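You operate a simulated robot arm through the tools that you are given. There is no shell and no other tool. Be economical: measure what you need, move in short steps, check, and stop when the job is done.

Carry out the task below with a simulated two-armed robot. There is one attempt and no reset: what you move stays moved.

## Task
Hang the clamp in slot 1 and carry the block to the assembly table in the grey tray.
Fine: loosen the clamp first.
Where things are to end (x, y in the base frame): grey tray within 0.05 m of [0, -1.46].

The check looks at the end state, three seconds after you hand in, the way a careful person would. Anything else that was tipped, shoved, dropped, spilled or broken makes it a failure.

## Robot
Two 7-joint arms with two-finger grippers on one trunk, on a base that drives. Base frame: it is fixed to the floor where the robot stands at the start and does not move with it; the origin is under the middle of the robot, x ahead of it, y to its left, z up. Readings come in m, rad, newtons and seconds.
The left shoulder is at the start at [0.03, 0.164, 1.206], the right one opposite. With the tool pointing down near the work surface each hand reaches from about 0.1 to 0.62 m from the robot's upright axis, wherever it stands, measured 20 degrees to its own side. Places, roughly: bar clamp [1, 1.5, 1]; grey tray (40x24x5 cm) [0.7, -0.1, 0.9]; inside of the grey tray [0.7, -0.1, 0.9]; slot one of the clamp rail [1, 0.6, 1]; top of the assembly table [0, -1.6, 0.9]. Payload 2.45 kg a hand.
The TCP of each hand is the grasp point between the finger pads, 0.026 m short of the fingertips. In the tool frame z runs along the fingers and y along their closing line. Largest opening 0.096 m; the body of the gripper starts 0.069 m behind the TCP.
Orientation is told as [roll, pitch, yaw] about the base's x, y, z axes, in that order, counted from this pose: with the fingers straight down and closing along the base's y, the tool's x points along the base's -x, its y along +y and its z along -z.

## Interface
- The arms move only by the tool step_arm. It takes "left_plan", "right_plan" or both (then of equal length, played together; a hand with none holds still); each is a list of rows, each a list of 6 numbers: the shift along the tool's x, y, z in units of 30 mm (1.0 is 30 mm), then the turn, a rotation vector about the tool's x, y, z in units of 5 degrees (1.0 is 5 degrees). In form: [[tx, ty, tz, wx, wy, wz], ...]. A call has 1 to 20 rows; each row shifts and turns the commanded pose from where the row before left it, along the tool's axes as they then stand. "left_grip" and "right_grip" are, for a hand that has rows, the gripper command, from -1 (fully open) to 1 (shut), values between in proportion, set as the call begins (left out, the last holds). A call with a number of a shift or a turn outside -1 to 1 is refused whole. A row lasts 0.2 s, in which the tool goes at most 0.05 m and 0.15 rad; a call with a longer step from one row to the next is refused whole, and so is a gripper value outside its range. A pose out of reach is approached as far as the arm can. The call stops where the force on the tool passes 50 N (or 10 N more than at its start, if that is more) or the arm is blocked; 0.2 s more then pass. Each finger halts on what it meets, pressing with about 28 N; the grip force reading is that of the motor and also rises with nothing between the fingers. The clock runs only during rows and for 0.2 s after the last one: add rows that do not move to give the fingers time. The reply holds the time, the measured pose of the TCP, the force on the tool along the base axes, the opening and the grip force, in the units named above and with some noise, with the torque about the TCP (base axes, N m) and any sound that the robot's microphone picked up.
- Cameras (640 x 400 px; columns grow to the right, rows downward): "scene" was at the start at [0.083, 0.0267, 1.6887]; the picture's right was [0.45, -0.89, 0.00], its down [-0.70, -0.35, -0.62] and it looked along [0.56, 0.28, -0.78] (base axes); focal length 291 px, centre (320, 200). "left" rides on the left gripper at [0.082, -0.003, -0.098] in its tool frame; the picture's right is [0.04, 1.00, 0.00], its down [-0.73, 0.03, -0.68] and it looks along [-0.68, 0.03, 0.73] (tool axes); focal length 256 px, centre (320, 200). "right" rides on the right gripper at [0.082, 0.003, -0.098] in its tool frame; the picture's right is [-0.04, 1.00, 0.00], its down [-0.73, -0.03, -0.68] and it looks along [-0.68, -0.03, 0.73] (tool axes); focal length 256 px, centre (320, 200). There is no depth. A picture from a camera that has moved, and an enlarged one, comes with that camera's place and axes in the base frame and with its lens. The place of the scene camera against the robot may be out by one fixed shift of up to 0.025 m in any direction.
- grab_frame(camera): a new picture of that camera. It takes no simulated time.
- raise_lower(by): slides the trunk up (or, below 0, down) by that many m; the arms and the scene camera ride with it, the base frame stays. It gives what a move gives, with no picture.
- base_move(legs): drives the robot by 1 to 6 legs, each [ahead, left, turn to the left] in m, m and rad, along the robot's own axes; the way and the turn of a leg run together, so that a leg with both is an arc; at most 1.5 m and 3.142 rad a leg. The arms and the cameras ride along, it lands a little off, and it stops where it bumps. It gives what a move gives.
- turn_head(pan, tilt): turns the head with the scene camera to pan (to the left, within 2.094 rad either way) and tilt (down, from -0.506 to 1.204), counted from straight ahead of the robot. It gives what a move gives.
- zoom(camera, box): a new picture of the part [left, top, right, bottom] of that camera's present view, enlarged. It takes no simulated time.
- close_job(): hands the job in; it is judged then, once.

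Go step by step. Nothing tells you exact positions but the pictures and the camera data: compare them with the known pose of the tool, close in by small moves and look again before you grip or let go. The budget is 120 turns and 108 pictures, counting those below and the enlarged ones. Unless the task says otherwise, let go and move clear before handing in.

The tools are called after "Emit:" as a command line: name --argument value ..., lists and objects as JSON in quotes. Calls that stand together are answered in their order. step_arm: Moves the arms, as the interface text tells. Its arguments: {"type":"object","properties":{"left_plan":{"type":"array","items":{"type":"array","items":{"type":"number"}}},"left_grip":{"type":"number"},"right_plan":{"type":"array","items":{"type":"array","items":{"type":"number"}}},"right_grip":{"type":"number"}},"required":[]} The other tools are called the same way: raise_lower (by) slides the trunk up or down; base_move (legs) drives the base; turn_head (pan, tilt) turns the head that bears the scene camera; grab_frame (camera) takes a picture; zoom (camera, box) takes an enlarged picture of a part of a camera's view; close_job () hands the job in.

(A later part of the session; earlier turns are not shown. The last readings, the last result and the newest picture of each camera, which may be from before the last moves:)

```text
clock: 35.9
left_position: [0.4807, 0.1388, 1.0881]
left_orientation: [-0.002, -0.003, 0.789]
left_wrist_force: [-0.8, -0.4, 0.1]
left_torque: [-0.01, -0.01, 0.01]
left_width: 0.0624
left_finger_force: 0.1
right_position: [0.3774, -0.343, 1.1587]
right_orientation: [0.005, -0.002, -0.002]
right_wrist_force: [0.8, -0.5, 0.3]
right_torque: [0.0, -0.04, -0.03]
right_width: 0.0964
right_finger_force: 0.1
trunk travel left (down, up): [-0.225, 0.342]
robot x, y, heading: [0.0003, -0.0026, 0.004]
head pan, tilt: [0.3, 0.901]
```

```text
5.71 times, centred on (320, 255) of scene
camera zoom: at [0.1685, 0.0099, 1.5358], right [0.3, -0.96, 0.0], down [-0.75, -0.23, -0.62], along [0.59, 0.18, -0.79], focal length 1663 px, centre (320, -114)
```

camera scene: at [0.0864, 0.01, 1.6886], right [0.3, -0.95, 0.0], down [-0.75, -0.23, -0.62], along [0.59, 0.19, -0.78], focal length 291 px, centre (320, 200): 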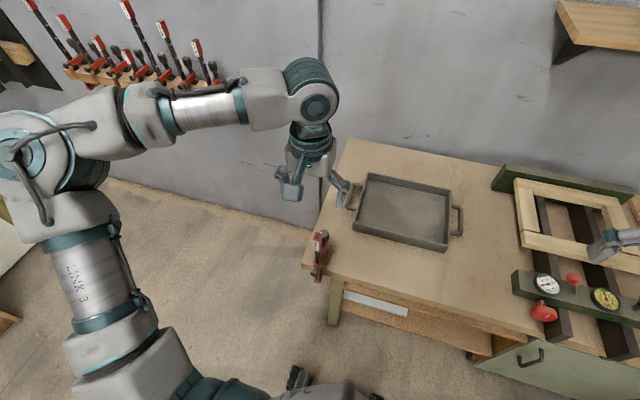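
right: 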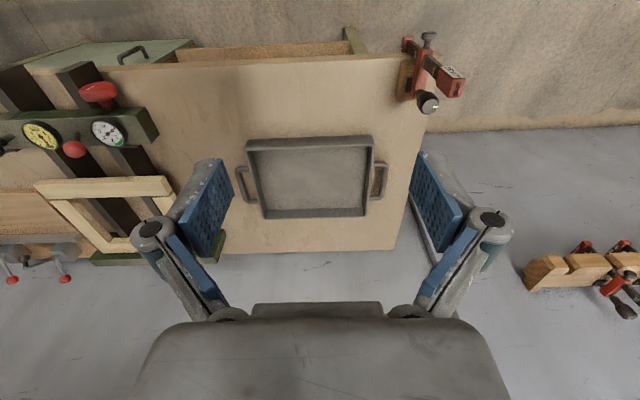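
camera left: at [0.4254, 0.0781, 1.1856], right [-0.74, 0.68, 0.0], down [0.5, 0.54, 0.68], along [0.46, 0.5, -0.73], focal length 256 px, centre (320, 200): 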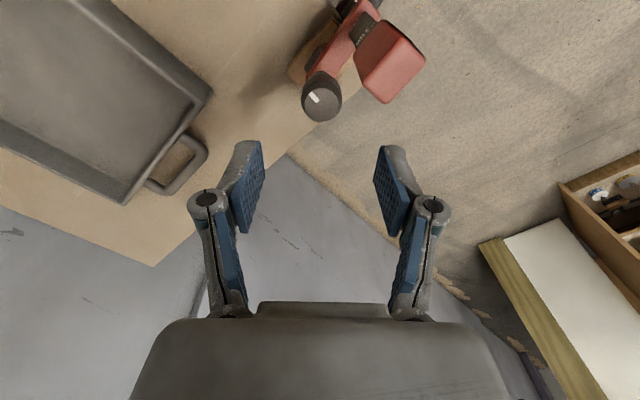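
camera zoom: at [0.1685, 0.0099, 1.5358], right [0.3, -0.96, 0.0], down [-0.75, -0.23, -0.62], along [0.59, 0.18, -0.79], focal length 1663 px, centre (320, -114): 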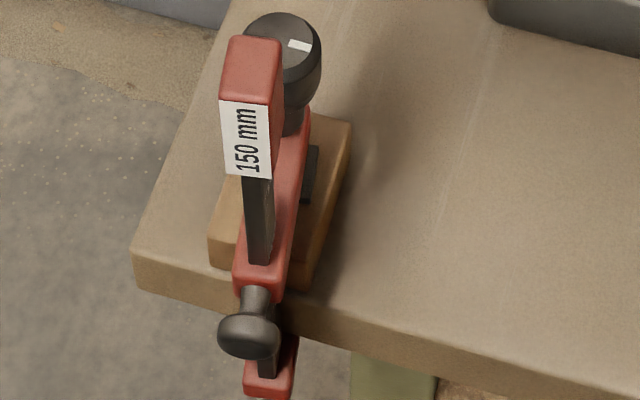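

Another two 90° strokes to get real clearance at the pad.

Emit:
step_arm --left_plan '[[0, 0, 0, 0, 0, 1], [0, 0, 0, 0, 0, 1], [0, 0, 0, 0, 0, 1], [0, 0, 0, 0, 0, 1], [0, 0, 0, 0, 0, 1], [0, 0, 0, 0, 0, 1], [0, 0, 0, 0, 0, 1], [0, 0, 0, 0, 0, 1], [0, 0, 0, 0, 0, 1], [0, 0, 0, 0, 0, 1], [0, 0, 0, 0, 0, 1], [0, 0, 0, 0, 0, 1], [0, 0, 0, 0, 0, 1], [0, 0, 0, 0, 0, 1], [0, 0, 0, 0, 0, 1], [0, 0, 0, 0, 0, 1], [0, 0, 0, 0, 0, 1], [0, 0, 0, 0, 0, 1], [0, 0, 0, 0, 0, 0]]'

Emit:
step_arm --left_plan '[[0, 0, 1, 0, 0, 0], [0, 0, 1, 0, 0, 0], [0, 0, 1, 0, 0, 0], [0, 0, 0, 0, 0, 0]]'

Emit:
step_arm --left_plan '[[0, 0, 0, 0, 0, 0], [0, 0, 0, 0, 0, 0], [0, 0, 0, 0, 0, -1], [0, 0, 0, 0, 0, -1], [0, 0, 0, 0, 0, -1], [0, 0, 0, 0, 0, -1], [0, 0, 0, 0, 0, -1], [0, 0, 0, 0, 0, -1], [0, 0, 0, 0, 0, -1], [0, 0, 0, 0, 0, -1], [0, 0, 0, 0, 0, -1], [0, 0, 0, 0, 0, -1], [0, 0, 0, 0, 0, -1], [0, 0, 0, 0, 0, -1], [0, 0, 0, 0, 0, -1], [0, 0, 0, 0, 0, -1], [0, 0, 0, 0, 0, -1], [0, 0, 0, 0, 0, -1], [0, 0, 0, 0, 0, -1], [0, 0, 0, 0, 0, -1]]' --left_grip 1

Emit:
step_arm --left_plan '[[0, 0, 0, 0, 0, 0], [0, 0, 0, 0, 0, 0]]' --left_grip -0.3

Emit:
step_arm --left_plan '[[0, 0, -1, 0, 0, 0], [0, 0, -1, 0, 0, 0], [0, 0, -1, 0, 0, 0], [0, 0, 0, 0, 0, 0]]'

Emit:
zoom --camera "left" --box '[270, 0, 430, 130]'

```text
clock: 39.9
left_position: [0.4809, 0.1378, 1.088]
left_orientation: [0.002, -0.002, -0.788]
left_wrist_force: [-0.7, -0.3, -0.7]
left_torque: [0.0, 0.01, 0.05]
left_width: 0.0624
left_finger_force: 0.0
right_position: [0.3769, -0.3433, 1.1591]
right_orientation: [0.004, -0.001, -0.002]
right_wrist_force: [-0.4, -0.3, -0.3]
right_torque: [-0.01, -0.02, -0.01]
right_width: 0.0958
right_finger_force: 0.1
trunk travel left (down, up): [-0.225, 0.342]
robot x, y, heading: [0.0002, 0.003, -0.002]
head pan, tilt: [0.3, 0.901]
```

```text
clock: 40.9
left_position: [0.4805, 0.1358, 0.9973]
left_orientation: [0.003, -0.001, -0.785]
left_wrist_force: [1.5, -1.0, 0.0]
left_torque: [-0.01, -0.02, -0.01]
left_width: 0.0624
left_finger_force: 0.0
right_position: [0.3765, -0.3438, 1.1598]
right_orientation: [0.004, -0.002, -0.001]
right_wrist_force: [0.2, -0.6, 0.2]
right_torque: [0.0, 0.03, 0.0]
right_width: 0.096
right_finger_force: 0.2
trunk travel left (down, up): [-0.225, 0.342]
robot x, y, heading: [0.0024, 0.0033, 0.005]
head pan, tilt: [0.3, 0.901]
```

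```text
clock: 45.1
left_position: [0.4822, 0.139, 0.9969]
left_orientation: [-0.003, -0.004, 0.787]
left_wrist_force: [-1.9, -0.8, -0.4]
left_torque: [0.0, 0.24, -0.04]
left_width: 0.031
left_finger_force: 28.1
right_position: [0.3767, -0.343, 1.1598]
right_orientation: [0.003, -0.002, -0.001]
right_wrist_force: [0.2, -0.2, -0.7]
right_torque: [0.0, -0.01, -0.01]
right_width: 0.0958
right_finger_force: 0.1
trunk travel left (down, up): [-0.225, 0.342]
robot x, y, heading: [0.002, 0.0006, 0.0]
head pan, tilt: [0.3, 0.901]
```

```text
clock: 45.7
left_position: [0.482, 0.1389, 0.9967]
left_orientation: [0.0, 0.0, 0.785]
left_wrist_force: [-0.3, 0.0, -0.4]
left_torque: [-0.03, 0.0, -0.01]
left_width: 0.0623
left_finger_force: 0.1
right_position: [0.378, -0.3435, 1.16]
right_orientation: [0.003, -0.002, -0.001]
right_wrist_force: [0.3, -0.5, 0.3]
right_torque: [0.03, -0.01, 0.01]
right_width: 0.0959
right_finger_force: 0.0
trunk travel left (down, up): [-0.225, 0.342]
robot x, y, heading: [-0.001, 0.0012, 0.001]
head pan, tilt: [0.3, 0.901]
```

```text
clock: 46.7
left_position: [0.4814, 0.1384, 1.0896]
left_orientation: [0.002, -0.003, 0.789]
left_wrist_force: [-1.4, -0.1, 0.5]
left_torque: [0.0, -0.01, 0.01]
left_width: 0.0624
left_finger_force: 0.1
right_position: [0.3781, -0.343, 1.1596]
right_orientation: [0.002, 0.0, -0.002]
right_wrist_force: [0.3, 0.4, 0.4]
right_torque: [0.0, 0.01, 0.0]
right_width: 0.096
right_finger_force: 0.0
trunk travel left (down, up): [-0.225, 0.342]
robot x, y, heading: [-0.0025, -0.0014, 0.003]
head pan, tilt: [0.3, 0.901]
```

```text
3.08 times, centred on (350, 65) of left
camera zoom: at [0.4259, 0.0776, 1.1868], right [-0.74, 0.68, 0.0], down [0.5, 0.54, 0.68], along [0.46, 0.5, -0.73], focal length 788 px, centre (228, 615)
```

zoom: 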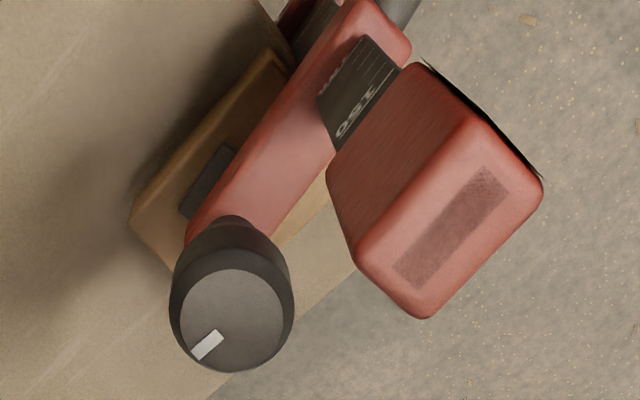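

The knob is ~270° looser. Now I go to the bar's red top end with the closing line along x.

Emit:
step_arm --left_plan '[[0, 0, -1, 0, 0, 0], [0, 0, -0.5, 0, 0, -1], [0, 0, 0, 0, 0, -1], [0, 0, 0, 0, 0, -1], [0, 0, 0, 0, 0, -1], [0, 0, 0, 0, 0, -1], [0, 0, 0, 0, 0, -1], [0, 0, 0, 0, 0, -1], [0, 0, 0, 0, 0, -1], [0, 0, 0, 0, 0, -1], [0, 0.9, 0, 0, 0, 0], [0, 0.9, 0, 0, 0, 0], [0, 0, 0, 0, 0, 0]]'

Emit:
grab_frame --camera "left"

```text
clock: 49.5
left_position: [0.4224, 0.1482, 1.1268]
left_orientation: [0.0, -0.001, 1.573]
left_wrist_force: [-0.1, -0.2, -0.5]
left_torque: [0.0, -0.03, 0.01]
left_width: 0.0625
left_finger_force: 0.1
left hand out of reach, approached as far as the arm can: row 1
right_position: [0.3792, -0.3433, 1.1588]
right_orientation: [0.002, -0.001, -0.001]
right_wrist_force: [0.9, -0.3, -1.0]
right_torque: [-0.01, 0.01, -0.01]
right_width: 0.096
right_finger_force: 0.0
trunk travel left (down, up): [-0.225, 0.342]
robot x, y, heading: [0.0014, -0.0011, 0.002]
head pan, tilt: [0.3, 0.901]
```

```text
75 pictures are left
camera left: at [0.4256, 0.0667, 1.2241], right [-1.0, -0.04, 0.0], down [-0.03, 0.73, 0.68], along [-0.03, 0.68, -0.73], focal length 256 px, centre (320, 200)
```

left: 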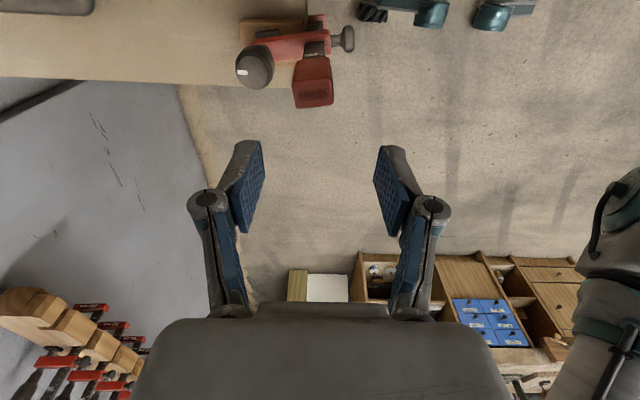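

The bar's top end works out near (0.4265, 0.133), top z ≈1.05. Shift and descend partway, then check.

Emit:
step_arm --left_plan '[[0.47, -0.14, 0, 0, 0, 0], [0, 0, 0.5, 0, 0, 0], [0, 0, 0, 0, 0, 0]]'

Emit:
grab_frame --camera "left"

```text
clock: 50.3
left_position: [0.4242, 0.1361, 1.1151]
left_orientation: [-0.002, -0.002, 1.57]
left_wrist_force: [-0.7, -0.1, 0.1]
left_torque: [-0.01, -0.01, 0.03]
left_width: 0.0626
left_finger_force: 0.0
right_position: [0.3766, -0.3426, 1.1601]
right_orientation: [0.003, -0.004, -0.003]
right_wrist_force: [0.2, -0.3, 0.1]
right_torque: [-0.01, 0.0, 0.02]
right_width: 0.0961
right_finger_force: 0.0
trunk travel left (down, up): [-0.225, 0.342]
robot x, y, heading: [-0.0001, -0.0026, 0.004]
head pan, tilt: [0.3, 0.901]
```

```text
74 pictures are left
camera left: at [0.4279, 0.0537, 1.2118], right [-1.0, -0.04, 0.0], down [-0.03, 0.73, 0.68], along [-0.03, 0.68, -0.73], focal length 256 px, centre (320, 200)
```

left: 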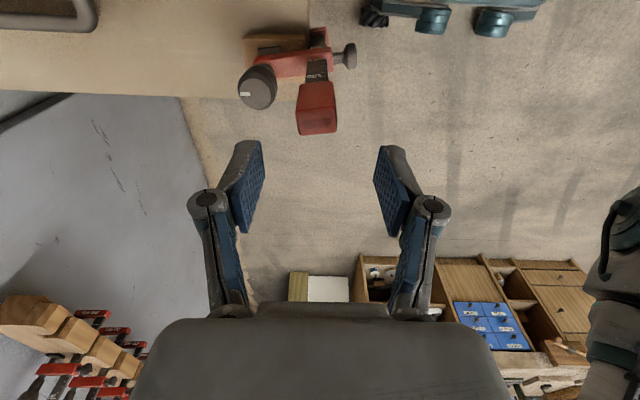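

Emit:
step_arm --left_plan '[[0.08, -0.06, 0.7, 0, 0, 0], [0, 0, 0.7, 0, 0, 0], [0, 0, 0.7, 0, 0, 0], [0, 0, 0.5, 0, 0, 0], [0, 0, 0, 0, 0, 0]]'

Emit:
grab_frame --camera "left"

```text
clock: 51.5
left_position: [0.4285, 0.1314, 1.0358]
left_orientation: [-0.003, -0.001, 1.571]
left_wrist_force: [-0.3, 0.1, -0.1]
left_torque: [0.0, -0.02, 0.02]
left_width: 0.0622
left_finger_force: 0.2
right_position: [0.3772, -0.3433, 1.1599]
right_orientation: [0.004, -0.002, -0.003]
right_wrist_force: [0.0, -0.5, -0.6]
right_torque: [0.02, -0.01, -0.06]
right_width: 0.0958
right_finger_force: 0.0
trunk travel left (down, up): [-0.225, 0.342]
robot x, y, heading: [-0.0002, 0.0008, -0.0]
head pan, tilt: [0.3, 0.901]
```

```text
73 pictures are left
camera left: at [0.431, 0.0491, 1.1339], right [-1.0, -0.04, 0.0], down [-0.03, 0.73, 0.68], along [-0.03, 0.68, -0.73], focal length 256 px, centre (320, 200)
```

left: 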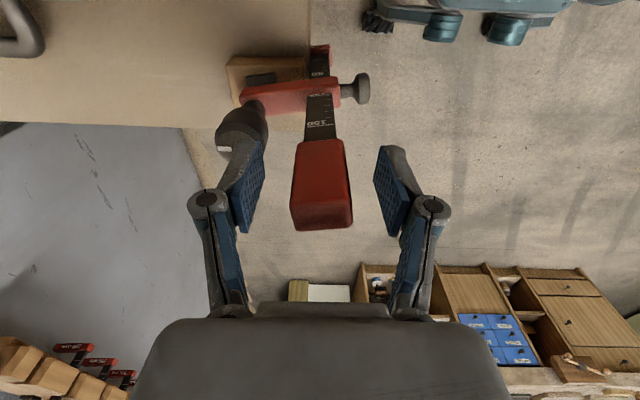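

Emit:
step_arm --left_plan '[[-0.08, 0, 0, 0, 0, 0], [0, 0, 0, 0, 0, 0], [0, 0, 0, 0, 0, 0], [0, 0, 0, 0, 0, 0]]' --left_grip 1

Emit:
grab_frame --camera "left"

```text
clock: 52.5
left_position: [0.4278, 0.1347, 1.0379]
left_orientation: [-0.002, -0.002, 1.57]
left_wrist_force: [0.4, 1.2, -0.8]
left_torque: [0.13, 0.14, 0.03]
left_width: 0.0258
left_finger_force: 28.5
right_position: [0.377, -0.3442, 1.1588]
right_orientation: [0.004, -0.002, -0.002]
right_wrist_force: [-0.3, -0.7, -0.4]
right_torque: [0.0, -0.01, 0.05]
right_width: 0.0962
right_finger_force: 0.1
trunk travel left (down, up): [-0.225, 0.342]
robot x, y, heading: [0.0006, 0.0008, 0.005]
head pan, tilt: [0.3, 0.901]
```

```text
72 pictures are left
camera left: at [0.4309, 0.0526, 1.1343], right [-1.0, -0.04, 0.0], down [-0.03, 0.73, 0.68], along [-0.03, 0.68, -0.73], focal length 256 px, centre (320, 200)
```

left: 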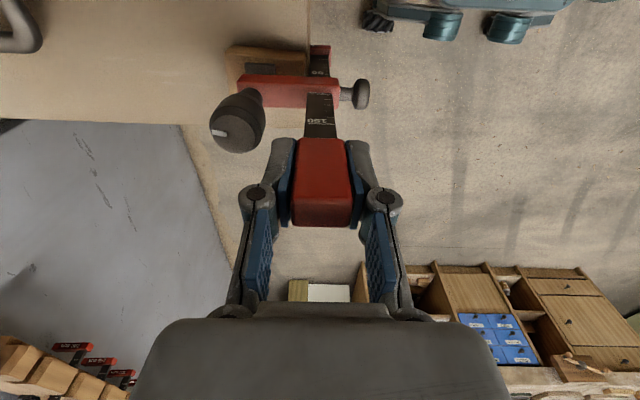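

Bar gripped at 26 mm. Gentle test pull of a few mm toward -x.

Emit:
step_arm --left_plan '[[0, 0.05, 0, 0, 0, 0], [0, 0.1, 0, 0, 0, 0], [0, 0.1, 0, 0, 0, 0], [0, 0, 0, 0, 0, 0]]'

Emit:
grab_frame --camera "left"

```text
clock: 53.5
left_position: [0.4208, 0.1366, 1.0371]
left_orientation: [0.001, 0.0, 1.57]
left_wrist_force: [0.1, 0.5, 1.0]
left_torque: [0.02, 0.1, -0.01]
left_width: 0.0257
left_finger_force: 28.1
right_position: [0.3768, -0.3432, 1.1587]
right_orientation: [0.002, -0.001, -0.003]
right_wrist_force: [-0.3, 0.5, 0.0]
right_torque: [-0.01, -0.01, -0.01]
right_width: 0.0958
right_finger_force: 0.0
trunk travel left (down, up): [-0.225, 0.342]
robot x, y, heading: [-0.0047, -0.0046, -0.004]
head pan, tilt: [0.3, 0.901]
```

```text
71 pictures are left
camera left: at [0.4236, 0.0544, 1.1349], right [-1.0, -0.04, 0.0], down [-0.03, 0.73, 0.68], along [-0.03, 0.68, -0.73], focal length 256 px, centre (320, 200)
```

left: 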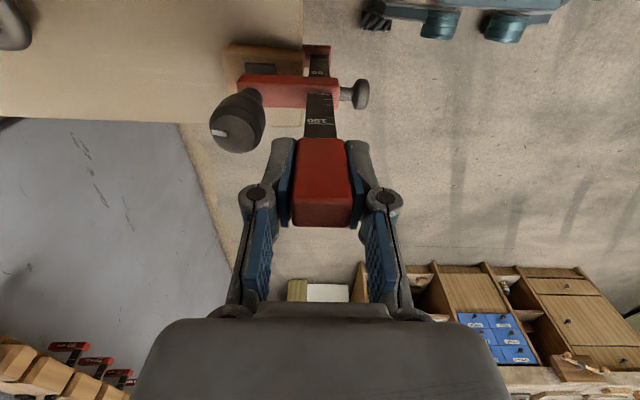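

The clamp is free: no force and the block stays put. Pull it out along -x.

Emit:
step_arm --left_plan '[[0, 0.4, 0, 0, 0, 0], [0, 0.5, 0, 0, 0, 0], [0, 0.5, 0, 0, 0, 0], [0, 0.5, 0, 0, 0, 0], [0, 0.5, 0, 0, 0, 0], [0, 0.5, 0, 0, 0, 0], [0, 0.5, 0, 0, 0, 0], [0, 0, 0, 0, 0, 0]]'

Emit:
grab_frame --camera "left"

Emit:
grab_frame --camera "scene"

```text
clock: 55.3
left_position: [0.3168, 0.1355, 1.0344]
left_orientation: [0.001, -0.003, 1.57]
left_wrist_force: [-0.4, 0.5, 0.5]
left_torque: [0.03, 0.1, 0.01]
left_width: 0.0254
left_finger_force: 27.7
right_position: [0.3782, -0.3438, 1.16]
right_orientation: [0.002, -0.001, -0.002]
right_wrist_force: [0.2, 0.4, 0.6]
right_torque: [0.0, 0.0, 0.04]
right_width: 0.0961
right_finger_force: 0.0
trunk travel left (down, up): [-0.225, 0.342]
robot x, y, heading: [-0.0005, -0.0004, -0.004]
head pan, tilt: [0.3, 0.901]
```

```text
70 pictures are left
camera left: at [0.3197, 0.0536, 1.1322], right [-1.0, -0.04, 0.0], down [-0.03, 0.73, 0.68], along [-0.03, 0.68, -0.73], focal length 256 px, centre (320, 200)
```

left: 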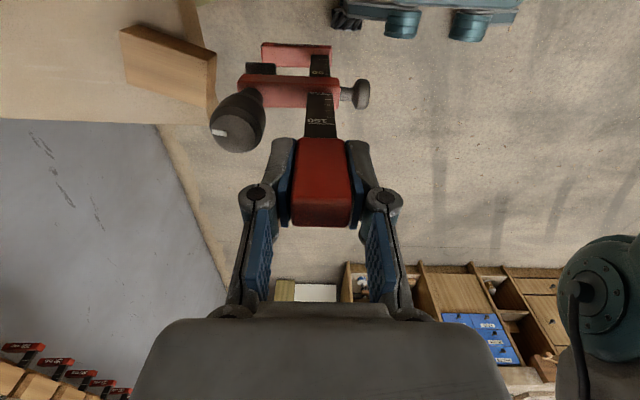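

```text
69 pictures are left
camera scene: at [0.1686, 0.0103, 1.5357], right [0.3, -0.96, 0.0], down [-0.75, -0.23, -0.62], along [0.59, 0.18, -0.79], focal length 291 px, centre (320, 200)
```

scene: 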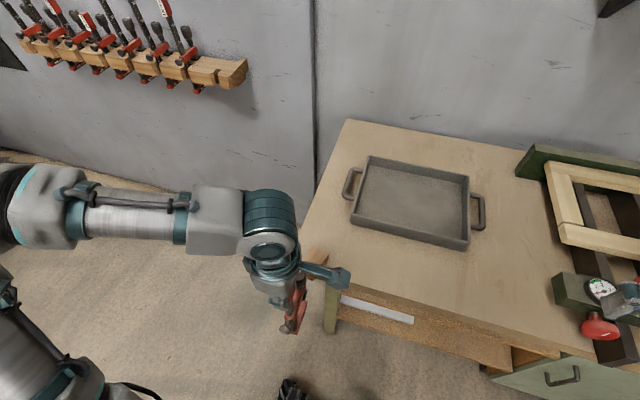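

The clamp is out and hangs upright; the block stayed. I'll raise the trunk and drive left, then ahead toward slot 1.

Emit:
raise_lower --by 0.15

Emit:
base_move --legs '[[0, 0.55, 0], [0.25, 0, 0]]'

Emit:
turn_head --pan 0.3 --tilt 0.7

Emit:
grab_frame --camera "scene"

Emit:
grab_frame --camera "left"

Emit:
grab_frame --camera "right"

```text
clock: 57.0
left_position: [0.3181, 0.1367, 1.1875]
left_orientation: [0.001, -0.001, 1.57]
left_wrist_force: [-0.3, -0.3, -6.3]
left_torque: [-0.02, 0.13, 0.0]
left_width: 0.0259
left_finger_force: 28.3
right_position: [0.3783, -0.3441, 1.31]
right_orientation: [0.004, -0.003, -0.003]
right_wrist_force: [0.6, 0.1, 0.1]
right_torque: [-0.02, 0.02, -0.03]
right_width: 0.0962
right_finger_force: 0.0
trunk travel left (down, up): [-0.375, 0.192]
robot x, y, heading: [-0.0039, -0.0008, 0.001]
head pan, tilt: [0.3, 0.901]
```

```text
clock: 61.6
left_position: [0.5665, 0.7104, 1.1853]
left_orientation: [-0.004, 0.017, 1.578]
left_wrist_force: [-0.2, 0.8, -5.2]
left_torque: [-0.01, 0.12, 0.03]
left_width: 0.0257
left_finger_force: 27.7
right_position: [0.6296, 0.2352, 1.317]
right_orientation: [-0.014, -0.004, 0.008]
right_wrist_force: [-1.1, 1.1, 0.7]
right_torque: [-0.06, -0.01, 0.01]
right_width: 0.0959
right_finger_force: 0.3
trunk travel left (down, up): [-0.375, 0.192]
robot x, y, heading: [0.2522, 0.5535, 0.005]
head pan, tilt: [0.3, 0.901]
```

```text
clock: 62.4
left_position: [0.5667, 0.7006, 1.1872]
left_orientation: [-0.001, 0.006, 1.581]
left_wrist_force: [0.3, -0.4, -6.0]
left_torque: [0.05, 0.15, 0.0]
left_width: 0.0262
left_finger_force: 27.9
right_position: [0.6309, 0.2231, 1.3129]
right_orientation: [-0.003, -0.004, 0.008]
right_wrist_force: [0.3, -0.6, -0.2]
right_torque: [-0.02, 0.02, -0.02]
right_width: 0.096
right_finger_force: 0.0
trunk travel left (down, up): [-0.375, 0.192]
robot x, y, heading: [0.2512, 0.5517, 0.007]
head pan, tilt: [0.3, 0.7]
```

```text
68 pictures are left
camera scene: at [0.3472, 0.5679, 1.7045], right [0.3, -0.95, 0.0], down [-0.62, -0.19, -0.76], along [0.73, 0.23, -0.65], focal length 291 px, centre (320, 200)
```

scene: 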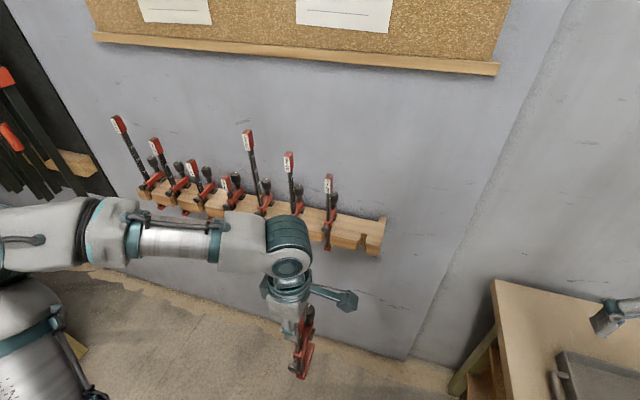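

```text
67 pictures are left
camera left: at [0.5708, 0.6194, 1.2848], right [-1.0, -0.05, 0.0], down [-0.04, 0.74, 0.68], along [-0.03, 0.67, -0.74], focal length 256 px, centre (320, 200)
```

left: 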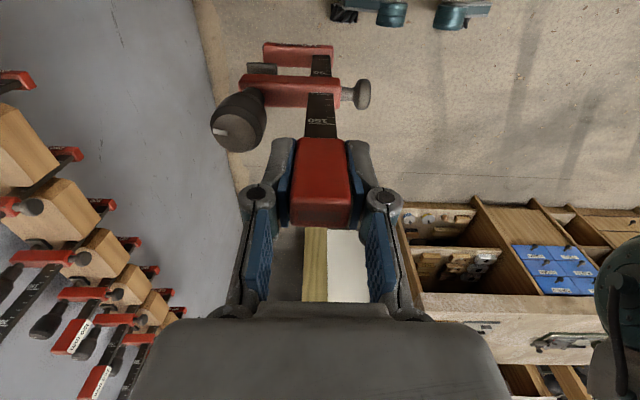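

```text
66 pictures are left
camera right: at [0.5485, 0.2268, 1.4113], right [0.03, 1.0, 0.0], down [0.73, -0.02, 0.68], along [0.68, -0.02, -0.73], focal length 256 px, centre (320, 200)
```

right: 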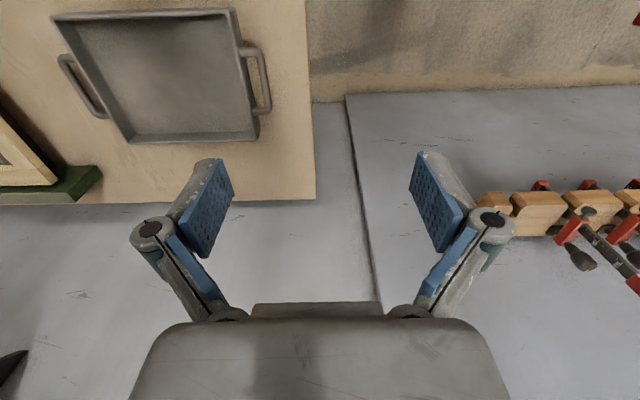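

Emit:
zoom --camera "right" --box '[460, 160, 620, 260]'

Emit:
zoom --camera "scene" --box '[270, 150, 410, 270]'

```text
4.00 times, centred on (540, 210) of right
camera zoom: at [0.5485, 0.2268, 1.4113], right [0.03, 1.0, 0.0], down [0.73, -0.02, 0.68], along [0.68, -0.02, -0.73], focal length 1024 px, centre (-560, 160)
```

zoom: 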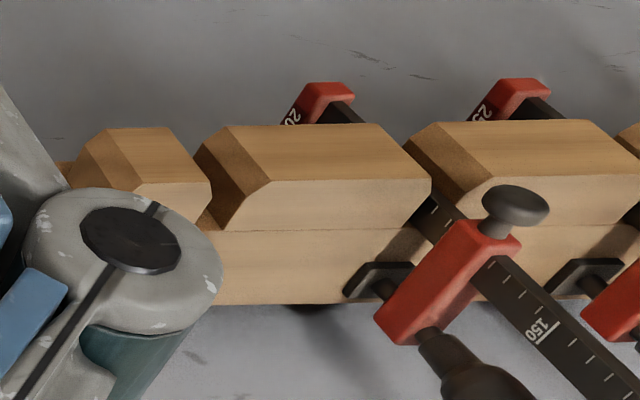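

```text
3.33 times, centred on (340, 210) of scene
camera zoom: at [0.3472, 0.5679, 1.7045], right [0.3, -0.95, 0.0], down [-0.62, -0.19, -0.76], along [0.73, 0.23, -0.65], focal length 970 px, centre (253, 167)
```

zoom: 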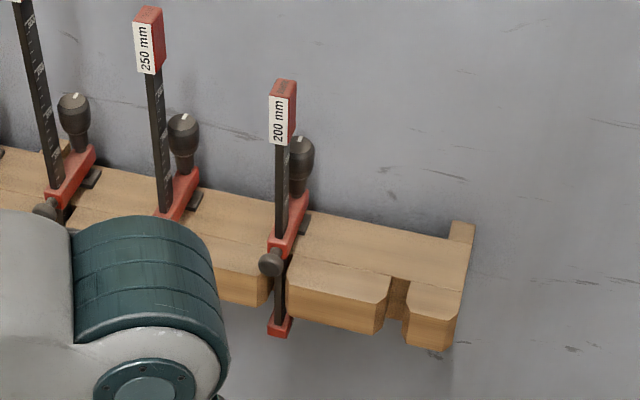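

Emit:
zoom --camera "left" --box '[200, 30, 400, 155]'

Emit:
zoom --camera "scene" --box '[250, 270, 370, 390]'

```text
3.20 times, centred on (300, 92) of left
camera zoom: at [0.5708, 0.6194, 1.2848], right [-1.0, -0.05, 0.0], down [-0.04, 0.74, 0.68], along [-0.03, 0.67, -0.74], focal length 819 px, centre (384, 544)
```

zoom: 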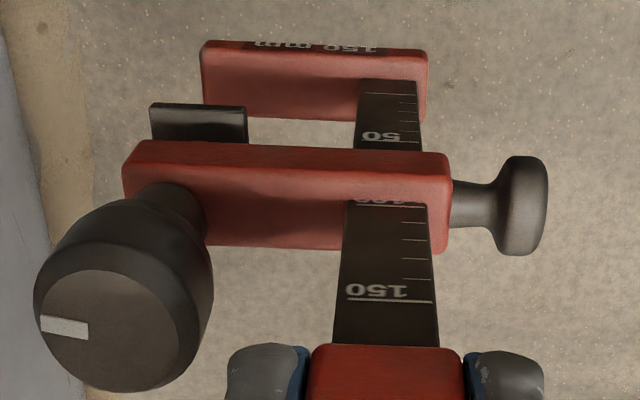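

```text
3.33 times, centred on (310, 330) of scene
camera zoom: at [0.3472, 0.5679, 1.7045], right [0.3, -0.95, 0.0], down [-0.62, -0.19, -0.76], along [0.73, 0.23, -0.65], focal length 970 px, centre (353, -233)
```

zoom: 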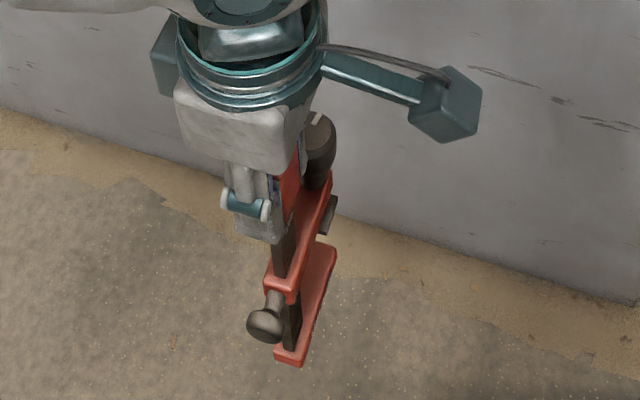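

The clamp geometry relative to the hand is known: pad bottom ≈0.168 m and jaw top ≈0.22 m below the TCP; slot 1 centre is at y≈0.642, rail top z≈1.0235, front x≈0.94. Drive a bit closer and line up in front.

Emit:
base_move --legs '[[0.17, 0, 0]]'

```text
clock: 63.8
left_position: [0.7293, 0.6808, 1.1897]
left_orientation: [-0.006, -0.009, 1.579]
left_wrist_force: [-0.4, -0.8, -5.8]
left_torque: [0.02, 0.12, -0.03]
left_width: 0.0259
left_finger_force: 28.3
right_position: [0.7936, 0.201, 1.3079]
right_orientation: [0.012, -0.008, 0.009]
right_wrist_force: [0.3, -0.3, -1.0]
right_torque: [0.01, 0.02, 0.03]
right_width: 0.0959
right_finger_force: 0.0
trunk travel left (down, up): [-0.375, 0.192]
robot x, y, heading: [0.4174, 0.552, 0.013]
head pan, tilt: [0.3, 0.7]
```

Emit:
step_arm --left_plan '[[0.33, -0.8, 0, 0, 0, 0.1], [0.33, -0.8, -0.1, 0, 0, 0], [0.33, -0.8, -0.1, 0, 0, 0], [0.3, -0.8, 0, 0, 0, 0], [0, 0, 0, 0, 0, 0], [0, 0, 0, 0, 0, 0], [0, 0, 0, 0, 0, 0]]'

Emit:
grab_frame --camera "left"

Emit:
grab_frame --camera "right"

Emit:
grab_frame --camera "scene"

```text
clock: 65.4
left_position: [0.8122, 0.6695, 1.1934]
left_orientation: [-0.005, 0.006, 1.574]
left_wrist_force: [-0.4, 1.8, -5.5]
left_torque: [-0.02, 0.12, 0.01]
left_width: 0.0258
left_finger_force: 28.3
left hand out of reach, approached as far as the arm can: row 4
right_position: [0.795, 0.2234, 1.3139]
right_orientation: [-0.006, -0.006, 0.009]
right_wrist_force: [0.2, 1.4, 0.3]
right_torque: [-0.08, -0.02, 0.02]
right_width: 0.0961
right_finger_force: 0.1
trunk travel left (down, up): [-0.375, 0.192]
robot x, y, heading: [0.4201, 0.551, 0.014]
head pan, tilt: [0.3, 0.7]
```

```text
61 pictures are left
camera left: at [0.8138, 0.5885, 1.2919], right [-1.0, -0.04, 0.0], down [-0.03, 0.74, 0.68], along [-0.03, 0.68, -0.74], focal length 256 px, centre (320, 200)
```

left: 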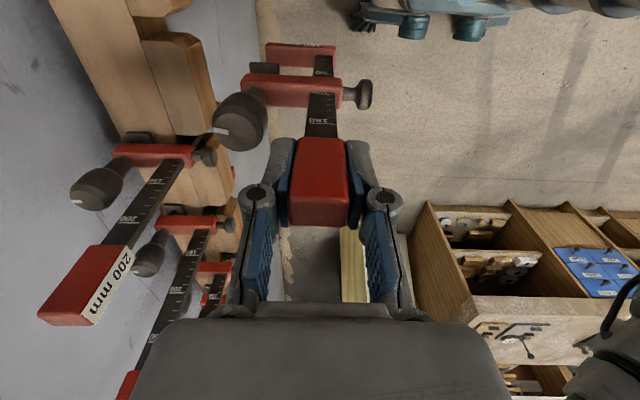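

```text
60 pictures are left
camera right: at [0.7128, 0.2267, 1.4122], right [0.03, 1.0, 0.0], down [0.73, -0.02, 0.68], along [0.68, -0.02, -0.73], focal length 256 px, centre (320, 200)
```

right: 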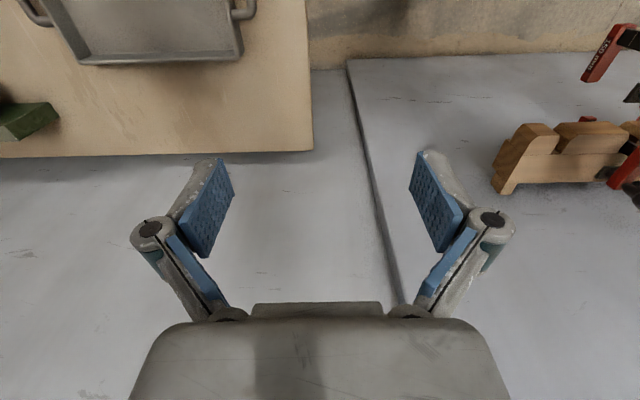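

```text
59 pictures are left
camera scene: at [0.5139, 0.5872, 1.704], right [0.31, -0.95, 0.01], down [-0.62, -0.21, -0.76], along [0.73, 0.23, -0.65], focal length 291 px, centre (320, 200)
```

scene: 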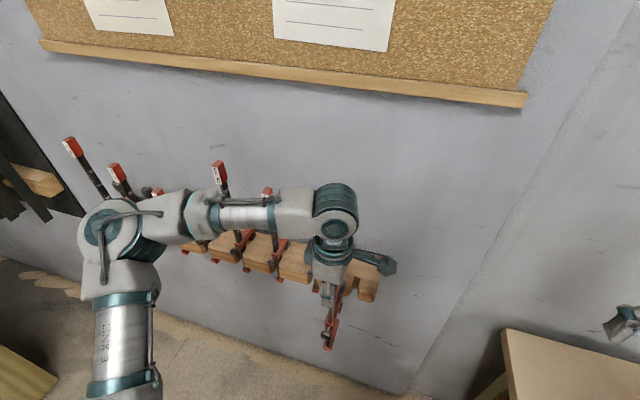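

The arm is near its limit with this wrist turn. I'll raise the trunk (so the hand is lower relative to the shoulder), pull the hand back and drive closer.

Emit:
raise_lower --by 0.19

Emit:
step_arm --left_plan '[[0, 1, 0, 0, 0, 0], [0, 1, 0, 0, 0, 0], [0, 1, 0, 0, 0, 0], [0, 0, 1, 0, 0, 0], [0, 0, 1, 0, 0, 0], [0, 0, 1, 0, 0, 0], [0, 0, 1, 0, 0, 0], [0, 0, 1, 0, 0, 0], [0, 0, 1, 0, 0, 0], [0, 0, 0, 0, 0, 0]]'

Emit:
base_move --legs '[[0.1, -0.02, 0]]'

Emit:
step_arm --left_plan '[[0, 0, 0, 0, 0, 0], [0, 0, 0, 0, 0, 0]]'

```text
clock: 67.5
left_position: [0.8093, 0.6618, 1.3885]
left_orientation: [-0.012, 0.001, 1.577]
left_wrist_force: [0.0, -1.0, -6.1]
left_torque: [-0.01, 0.11, 0.01]
left_width: 0.0259
left_finger_force: 28.0
right_position: [0.7943, 0.2144, 1.5023]
right_orientation: [0.002, -0.005, 0.008]
right_wrist_force: [-0.1, -0.9, 0.9]
right_torque: [-0.02, 0.03, 0.01]
right_width: 0.096
right_finger_force: 0.1
trunk travel left (down, up): [-0.565, 0.002]
robot x, y, heading: [0.418, 0.5542, 0.007]
head pan, tilt: [0.3, 0.7]
```

```text
clock: 69.7
left_position: [0.7409, 0.6767, 1.2229]
left_orientation: [-0.012, -0.004, 1.573]
left_wrist_force: [-0.4, 0.5, -6.6]
left_torque: [0.04, 0.1, -0.02]
left_width: 0.0257
left_finger_force: 28.1
left hand out of reach, approached as far as the arm can: row 7, 8, 9
right_position: [0.7944, 0.1984, 1.4983]
right_orientation: [0.013, -0.006, 0.007]
right_wrist_force: [0.5, 0.2, 0.1]
right_torque: [0.03, -0.01, -0.02]
right_width: 0.0961
right_finger_force: 0.1
trunk travel left (down, up): [-0.565, 0.002]
robot x, y, heading: [0.4162, 0.55, 0.013]
head pan, tilt: [0.3, 0.7]
```

```text
clock: 70.9
left_position: [0.8339, 0.656, 1.2263]
left_orientation: [-0.019, -0.008, 1.574]
left_wrist_force: [-0.3, -1.0, -5.3]
left_torque: [0.01, 0.13, 0.04]
left_width: 0.0257
left_finger_force: 28.4
right_position: [0.8849, 0.1777, 1.5014]
right_orientation: [0.017, -0.015, 0.008]
right_wrist_force: [0.2, -0.7, 0.6]
right_torque: [0.03, -0.04, 0.02]
right_width: 0.0959
right_finger_force: 0.1
trunk travel left (down, up): [-0.565, 0.002]
robot x, y, heading: [0.5189, 0.5323, 0.011]
head pan, tilt: [0.3, 0.7]
```

```text
clock: 71.5
left_position: [0.8373, 0.6705, 1.2233]
left_orientation: [-0.017, 0.003, 1.571]
left_wrist_force: [0.2, -0.8, -6.6]
left_torque: [0.01, 0.12, 0.01]
left_width: 0.0261
left_finger_force: 27.9
right_position: [0.891, 0.195, 1.5056]
right_orientation: [0.001, -0.013, 0.008]
right_wrist_force: [-0.1, -0.5, 0.3]
right_torque: [0.01, 0.01, -0.01]
right_width: 0.0958
right_finger_force: 0.0
trunk travel left (down, up): [-0.565, 0.002]
robot x, y, heading: [0.5189, 0.5274, 0.011]
head pan, tilt: [0.3, 0.7]
```

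Emit:
turn_head --pan -0.9 --tilt 1.2

Emit:
grab_frame --camera "scene"

```text
clock: 72.9
left_position: [0.8413, 0.6588, 1.2243]
left_orientation: [-0.012, -0.005, 1.573]
left_wrist_force: [0.5, 0.0, -4.7]
left_torque: [-0.03, 0.14, 0.01]
left_width: 0.0257
left_finger_force: 28.2
right_position: [0.8947, 0.1822, 1.4996]
right_orientation: [0.011, -0.007, 0.01]
right_wrist_force: [-0.2, 0.1, -0.5]
right_torque: [-0.02, 0.01, 0.01]
right_width: 0.0959
right_finger_force: 0.1
trunk travel left (down, up): [-0.565, 0.002]
robot x, y, heading: [0.519, 0.5307, 0.014]
head pan, tilt: [-0.901, 1.201]
```

```text
58 pictures are left
camera scene: at [0.5504, 0.46, 1.8579], right [-0.78, -0.63, 0.0], down [-0.59, 0.73, -0.35], along [0.23, -0.27, -0.94], focal length 291 px, centre (320, 200)
```

scene: 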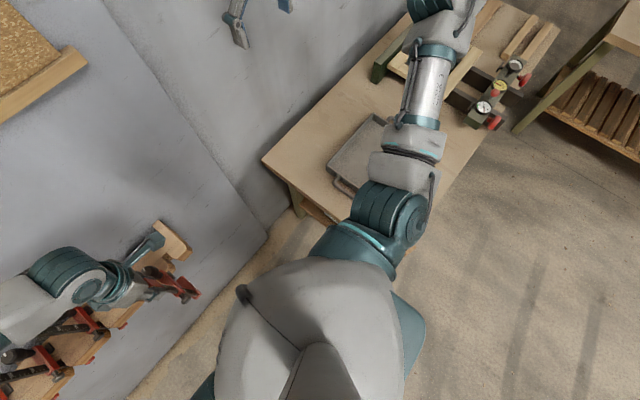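

The base is compact and clear of the bench. I'll raise the hand, lower the trunk to be level again, and drive closer, pulling the right hand back.

Emit:
step_arm --left_plan '[[0, 0, -1, 0, 0, 0], [0, 0, -1, 0, 0, 0], [0, 0, -1, 0, 0, 0], [0, 0, -1, 0, 0, 0], [0, 0, -1, 0, 0, 0], [0, 0, -0.6, 0, 0, 0]]' --right_plan '[[1, 0, 0, 0, 0, 0], [1, 0, 0, 0, 0, 0], [1, 0, 0, 0, 0, 0], [1, 0, 0, 0, 0, 0], [0, 0, 0, 0, 0, 0], [0, 0, 0, 0, 0, 0]]'

Emit:
raise_lower --by -0.19

Emit:
step_arm --left_plan '[[0, 1, 0, 0, 0, 0], [0, 1, 0, 0, 0, 0], [0, 1, 0, 0, 0, 0], [0, 0, 0, 0, 0, 0]]'

Emit:
base_move --legs '[[0.085, -0.02, 0]]'

Emit:
step_arm --left_plan '[[0, 0, 0, 0, 0, 0], [0, 0, 0, 0, 0, 0], [0, 0, 0, 0, 0, 0]]'

Emit:
grab_frame --camera "left"

```text
clock: 74.3
left_position: [0.8387, 0.6775, 1.3917]
left_orientation: [-0.014, 0.005, 1.574]
left_wrist_force: [-0.5, 0.5, -5.8]
left_torque: [0.02, 0.14, 0.01]
left_width: 0.0258
left_finger_force: 28.4
right_position: [0.7803, 0.206, 1.4997]
right_orientation: [-0.002, -0.009, 0.008]
right_wrist_force: [0.4, 0.0, 0.5]
right_torque: [-0.01, 0.02, 0.0]
right_width: 0.0959
right_finger_force: 0.0
right hand out of reach, approached as far as the arm can: row 4
trunk travel left (down, up): [-0.565, 0.002]
robot x, y, heading: [0.5175, 0.534, 0.011]
head pan, tilt: [-0.901, 1.201]
```

```text
clock: 76.3
left_position: [0.8385, 0.6726, 1.1992]
left_orientation: [-0.013, 0.004, 1.576]
left_wrist_force: [0.1, 0.0, -6.1]
left_torque: [0.01, 0.11, 0.02]
left_width: 0.0258
left_finger_force: 27.7
right_position: [0.7866, 0.204, 1.304]
right_orientation: [0.001, 0.01, 0.008]
right_wrist_force: [-0.9, 0.5, 0.3]
right_torque: [-0.01, -0.04, -0.01]
right_width: 0.0958
right_finger_force: 0.0
trunk travel left (down, up): [-0.375, 0.192]
robot x, y, heading: [0.5133, 0.5337, 0.011]
head pan, tilt: [-0.901, 1.201]
```

```text
clock: 77.3
left_position: [0.7469, 0.6725, 1.1995]
left_orientation: [-0.011, 0.004, 1.575]
left_wrist_force: [0.3, -0.5, -5.6]
left_torque: [0.01, 0.08, 0.02]
left_width: 0.0257
left_finger_force: 27.8
right_position: [0.7874, 0.2005, 1.3014]
right_orientation: [0.004, 0.012, 0.007]
right_wrist_force: [0.4, -0.1, -0.4]
right_torque: [-0.01, 0.02, 0.03]
right_width: 0.0958
right_finger_force: 0.0
trunk travel left (down, up): [-0.375, 0.192]
robot x, y, heading: [0.5175, 0.5326, 0.01]
head pan, tilt: [-0.901, 1.201]
```

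```text
clock: 78.4
left_position: [0.8267, 0.6566, 1.2004]
left_orientation: [-0.015, 0.006, 1.571]
left_wrist_force: [0.4, 0.2, -6.1]
left_torque: [0.04, 0.1, 0.01]
left_width: 0.0259
left_finger_force: 27.9
right_position: [0.8664, 0.1859, 1.3046]
right_orientation: [0.0, 0.006, 0.009]
right_wrist_force: [-0.6, -0.7, -0.3]
right_torque: [0.04, -0.03, -0.02]
right_width: 0.096
right_finger_force: 0.0
trunk travel left (down, up): [-0.375, 0.192]
robot x, y, heading: [0.6005, 0.5143, 0.012]
head pan, tilt: [-0.901, 1.201]
```

```text
clock: 79.2
left_position: [0.8328, 0.6526, 1.1998]
left_orientation: [-0.009, 0.005, 1.571]
left_wrist_force: [-0.6, 0.5, -6.5]
left_torque: [0.0, 0.09, -0.02]
left_width: 0.0258
left_finger_force: 28.2
right_position: [0.8724, 0.1814, 1.3007]
right_orientation: [0.003, 0.012, 0.008]
right_wrist_force: [0.0, 0.0, -0.4]
right_torque: [0.0, 0.01, 0.01]
right_width: 0.0959
right_finger_force: 0.0
trunk travel left (down, up): [-0.375, 0.192]
robot x, y, heading: [0.5985, 0.5107, 0.006]
head pan, tilt: [-0.901, 1.201]
```

```text
57 pictures are left
camera left: at [0.8349, 0.5716, 1.2971], right [-1.0, -0.04, -0.01], down [-0.04, 0.74, 0.68], along [-0.02, 0.68, -0.74], focal length 256 px, centre (320, 200)
```

left: 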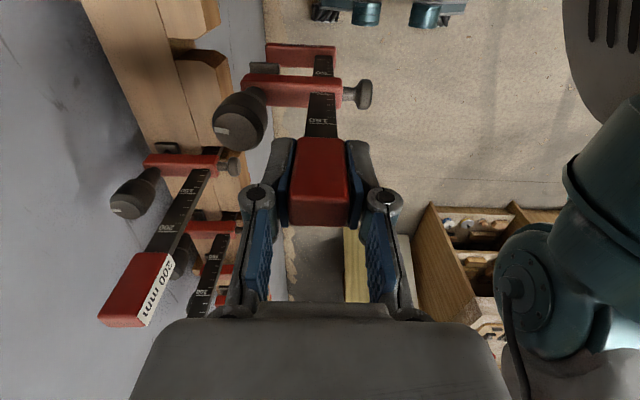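

Emit:
zoom --camera "left" --box '[120, 0, 360, 150]'

```text
2.67 times, centred on (240, 75) of left
camera zoom: at [0.8349, 0.5716, 1.2971], right [-1.0, -0.04, -0.01], down [-0.04, 0.74, 0.68], along [-0.02, 0.68, -0.74], focal length 683 px, centre (533, 533)
```

zoom: 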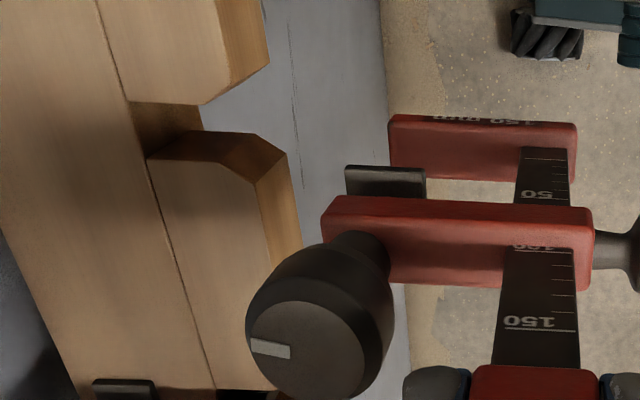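

The bar must go about 10 mm toward -y to match the slot, and slightly lower to centre the rail in the gap. Move there, just short of the rail, and look again.

Emit:
step_arm --left_plan '[[0.33, 0, 0.15, 0, 0, 0], [0, -0.45, 0, 0, 0, 0], [0, -0.45, 0, 0, 0, 0], [0, 0, 0, 0, 0, 0], [0, 0, 0, 0, 0, 0]]'

Emit:
zoom --camera "left" --box '[120, 0, 360, 150]'

```text
clock: 80.4
left_position: [0.8592, 0.6486, 1.1959]
left_orientation: [-0.013, 0.007, 1.572]
left_wrist_force: [-0.6, 0.8, -5.4]
left_torque: [0.06, 0.15, -0.01]
left_width: 0.0257
left_finger_force: 28.5
right_position: [0.8702, 0.189, 1.3036]
right_orientation: [-0.002, 0.01, 0.012]
right_wrist_force: [0.4, 0.5, -0.5]
right_torque: [0.0, 0.0, 0.03]
right_width: 0.0956
right_finger_force: 0.0
trunk travel left (down, up): [-0.375, 0.192]
robot x, y, heading: [0.6042, 0.5168, 0.011]
head pan, tilt: [-0.901, 1.201]
```

```text
2.67 times, centred on (240, 75) of left
camera zoom: at [0.8614, 0.5673, 1.2941], right [-1.0, -0.04, -0.01], down [-0.04, 0.74, 0.67], along [-0.02, 0.67, -0.74], focal length 683 px, centre (533, 533)
```

zoom: 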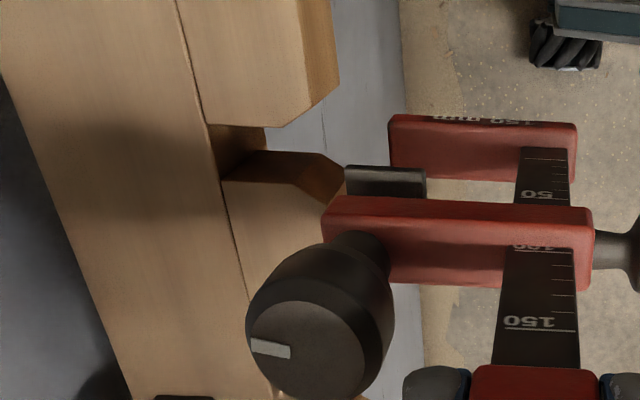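

Emit:
step_arm --left_plan '[[0.33, 0, 0, 0, 0, 0], [0, 0, 0, 0, 0, 0], [0, 0, 0, 0, 0, 0], [0, 0, 0, 0, 0, 0], [0, 0, 0, 0, 0, 0]]'

Emit:
zoom --camera "left" --box '[160, 20, 360, 145]'

```text
clock: 81.6
left_position: [0.8596, 0.6339, 1.197]
left_orientation: [-0.013, 0.004, 1.574]
left_wrist_force: [-1.2, -0.1, -5.9]
left_torque: [0.02, 0.13, 0.02]
left_width: 0.0257
left_finger_force: 28.0
right_position: [0.8706, 0.1829, 1.3025]
right_orientation: [0.002, 0.011, 0.009]
right_wrist_force: [0.3, 0.3, -0.5]
right_torque: [-0.03, 0.03, -0.01]
right_width: 0.096
right_finger_force: 0.1
trunk travel left (down, up): [-0.375, 0.192]
robot x, y, heading: [0.5999, 0.5124, 0.011]
head pan, tilt: [-0.901, 1.201]
```

```text
3.20 times, centred on (260, 82) of left
camera zoom: at [0.8617, 0.5531, 1.2955], right [-1.0, -0.04, -0.01], down [-0.04, 0.74, 0.68], along [-0.02, 0.68, -0.74], focal length 819 px, centre (512, 576)
```

zoom: 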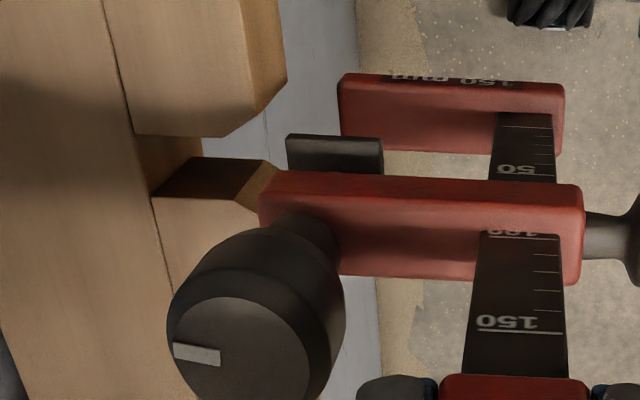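

Emit:
step_arm --left_plan '[[-0.1, 0, 0.1, 0, 0, 0], [0, -0.35, 0, 0, 0, 0], [0, -0.35, 0, 0, 0, 0], [0, 0, 0, 0, 0, 0], [0, 0, 0, 0, 0, 0], [0, 0, 0, 0, 0, 0]]'

Emit:
zoom --camera "left" --box '[160, 20, 360, 145]'

```text
clock: 83.0
left_position: [0.8791, 0.6364, 1.193]
left_orientation: [-0.011, 0.004, 1.572]
left_wrist_force: [0.7, 0.1, -5.4]
left_torque: [0.01, 0.13, 0.02]
left_width: 0.0255
left_finger_force: 28.8
right_position: [0.8698, 0.1819, 1.3023]
right_orientation: [0.005, 0.01, 0.005]
right_wrist_force: [0.5, 0.2, -0.5]
right_torque: [-0.04, -0.01, -0.07]
right_width: 0.0958
right_finger_force: 0.1
trunk travel left (down, up): [-0.375, 0.192]
robot x, y, heading: [0.6002, 0.51, 0.009]
head pan, tilt: [-0.901, 1.201]
```

```text
3.20 times, centred on (260, 82) of left
camera zoom: at [0.8815, 0.5553, 1.2913], right [-1.0, -0.04, -0.01], down [-0.04, 0.74, 0.68], along [-0.02, 0.68, -0.74], focal length 819 px, centre (512, 576)
```

zoom: 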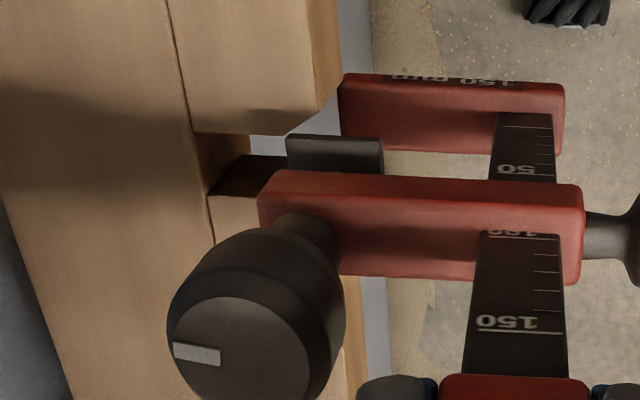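

Lateral alignment is now good (bar within ~1–2 mm of the slot centre). Advance 18 mm.

Emit:
step_arm --left_plan '[[0, -0.3, 0, 0, 0, 0], [0, -0.3, 0, 0, 0, 0], [0, 0, 0, 0, 0, 0], [0, 0, 0, 0, 0, 0]]'

Emit:
zoom --camera "left" --box '[160, 20, 360, 145]'

```text
clock: 84.0
left_position: [0.8966, 0.6362, 1.1943]
left_orientation: [-0.013, 0.003, 1.572]
left_wrist_force: [0.1, -0.7, -6.4]
left_torque: [0.02, 0.13, -0.04]
left_width: 0.0258
left_finger_force: 27.4
right_position: [0.8702, 0.1832, 1.3025]
right_orientation: [0.004, 0.012, 0.007]
right_wrist_force: [0.7, 1.4, -0.1]
right_torque: [-0.01, 0.02, 0.02]
right_width: 0.096
right_finger_force: 0.1
trunk travel left (down, up): [-0.375, 0.192]
robot x, y, heading: [0.6051, 0.5152, 0.008]
head pan, tilt: [-0.901, 1.201]
```

```text
3.20 times, centred on (260, 82) of left
camera zoom: at [0.8988, 0.5555, 1.2922], right [-1.0, -0.04, -0.01], down [-0.04, 0.74, 0.68], along [-0.02, 0.68, -0.74], focal length 819 px, centre (512, 576)
```

zoom: 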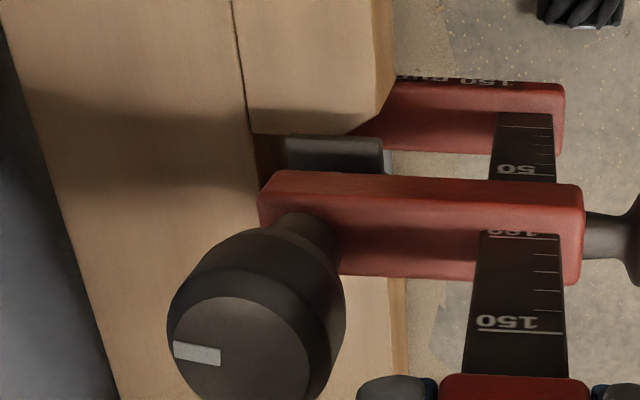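

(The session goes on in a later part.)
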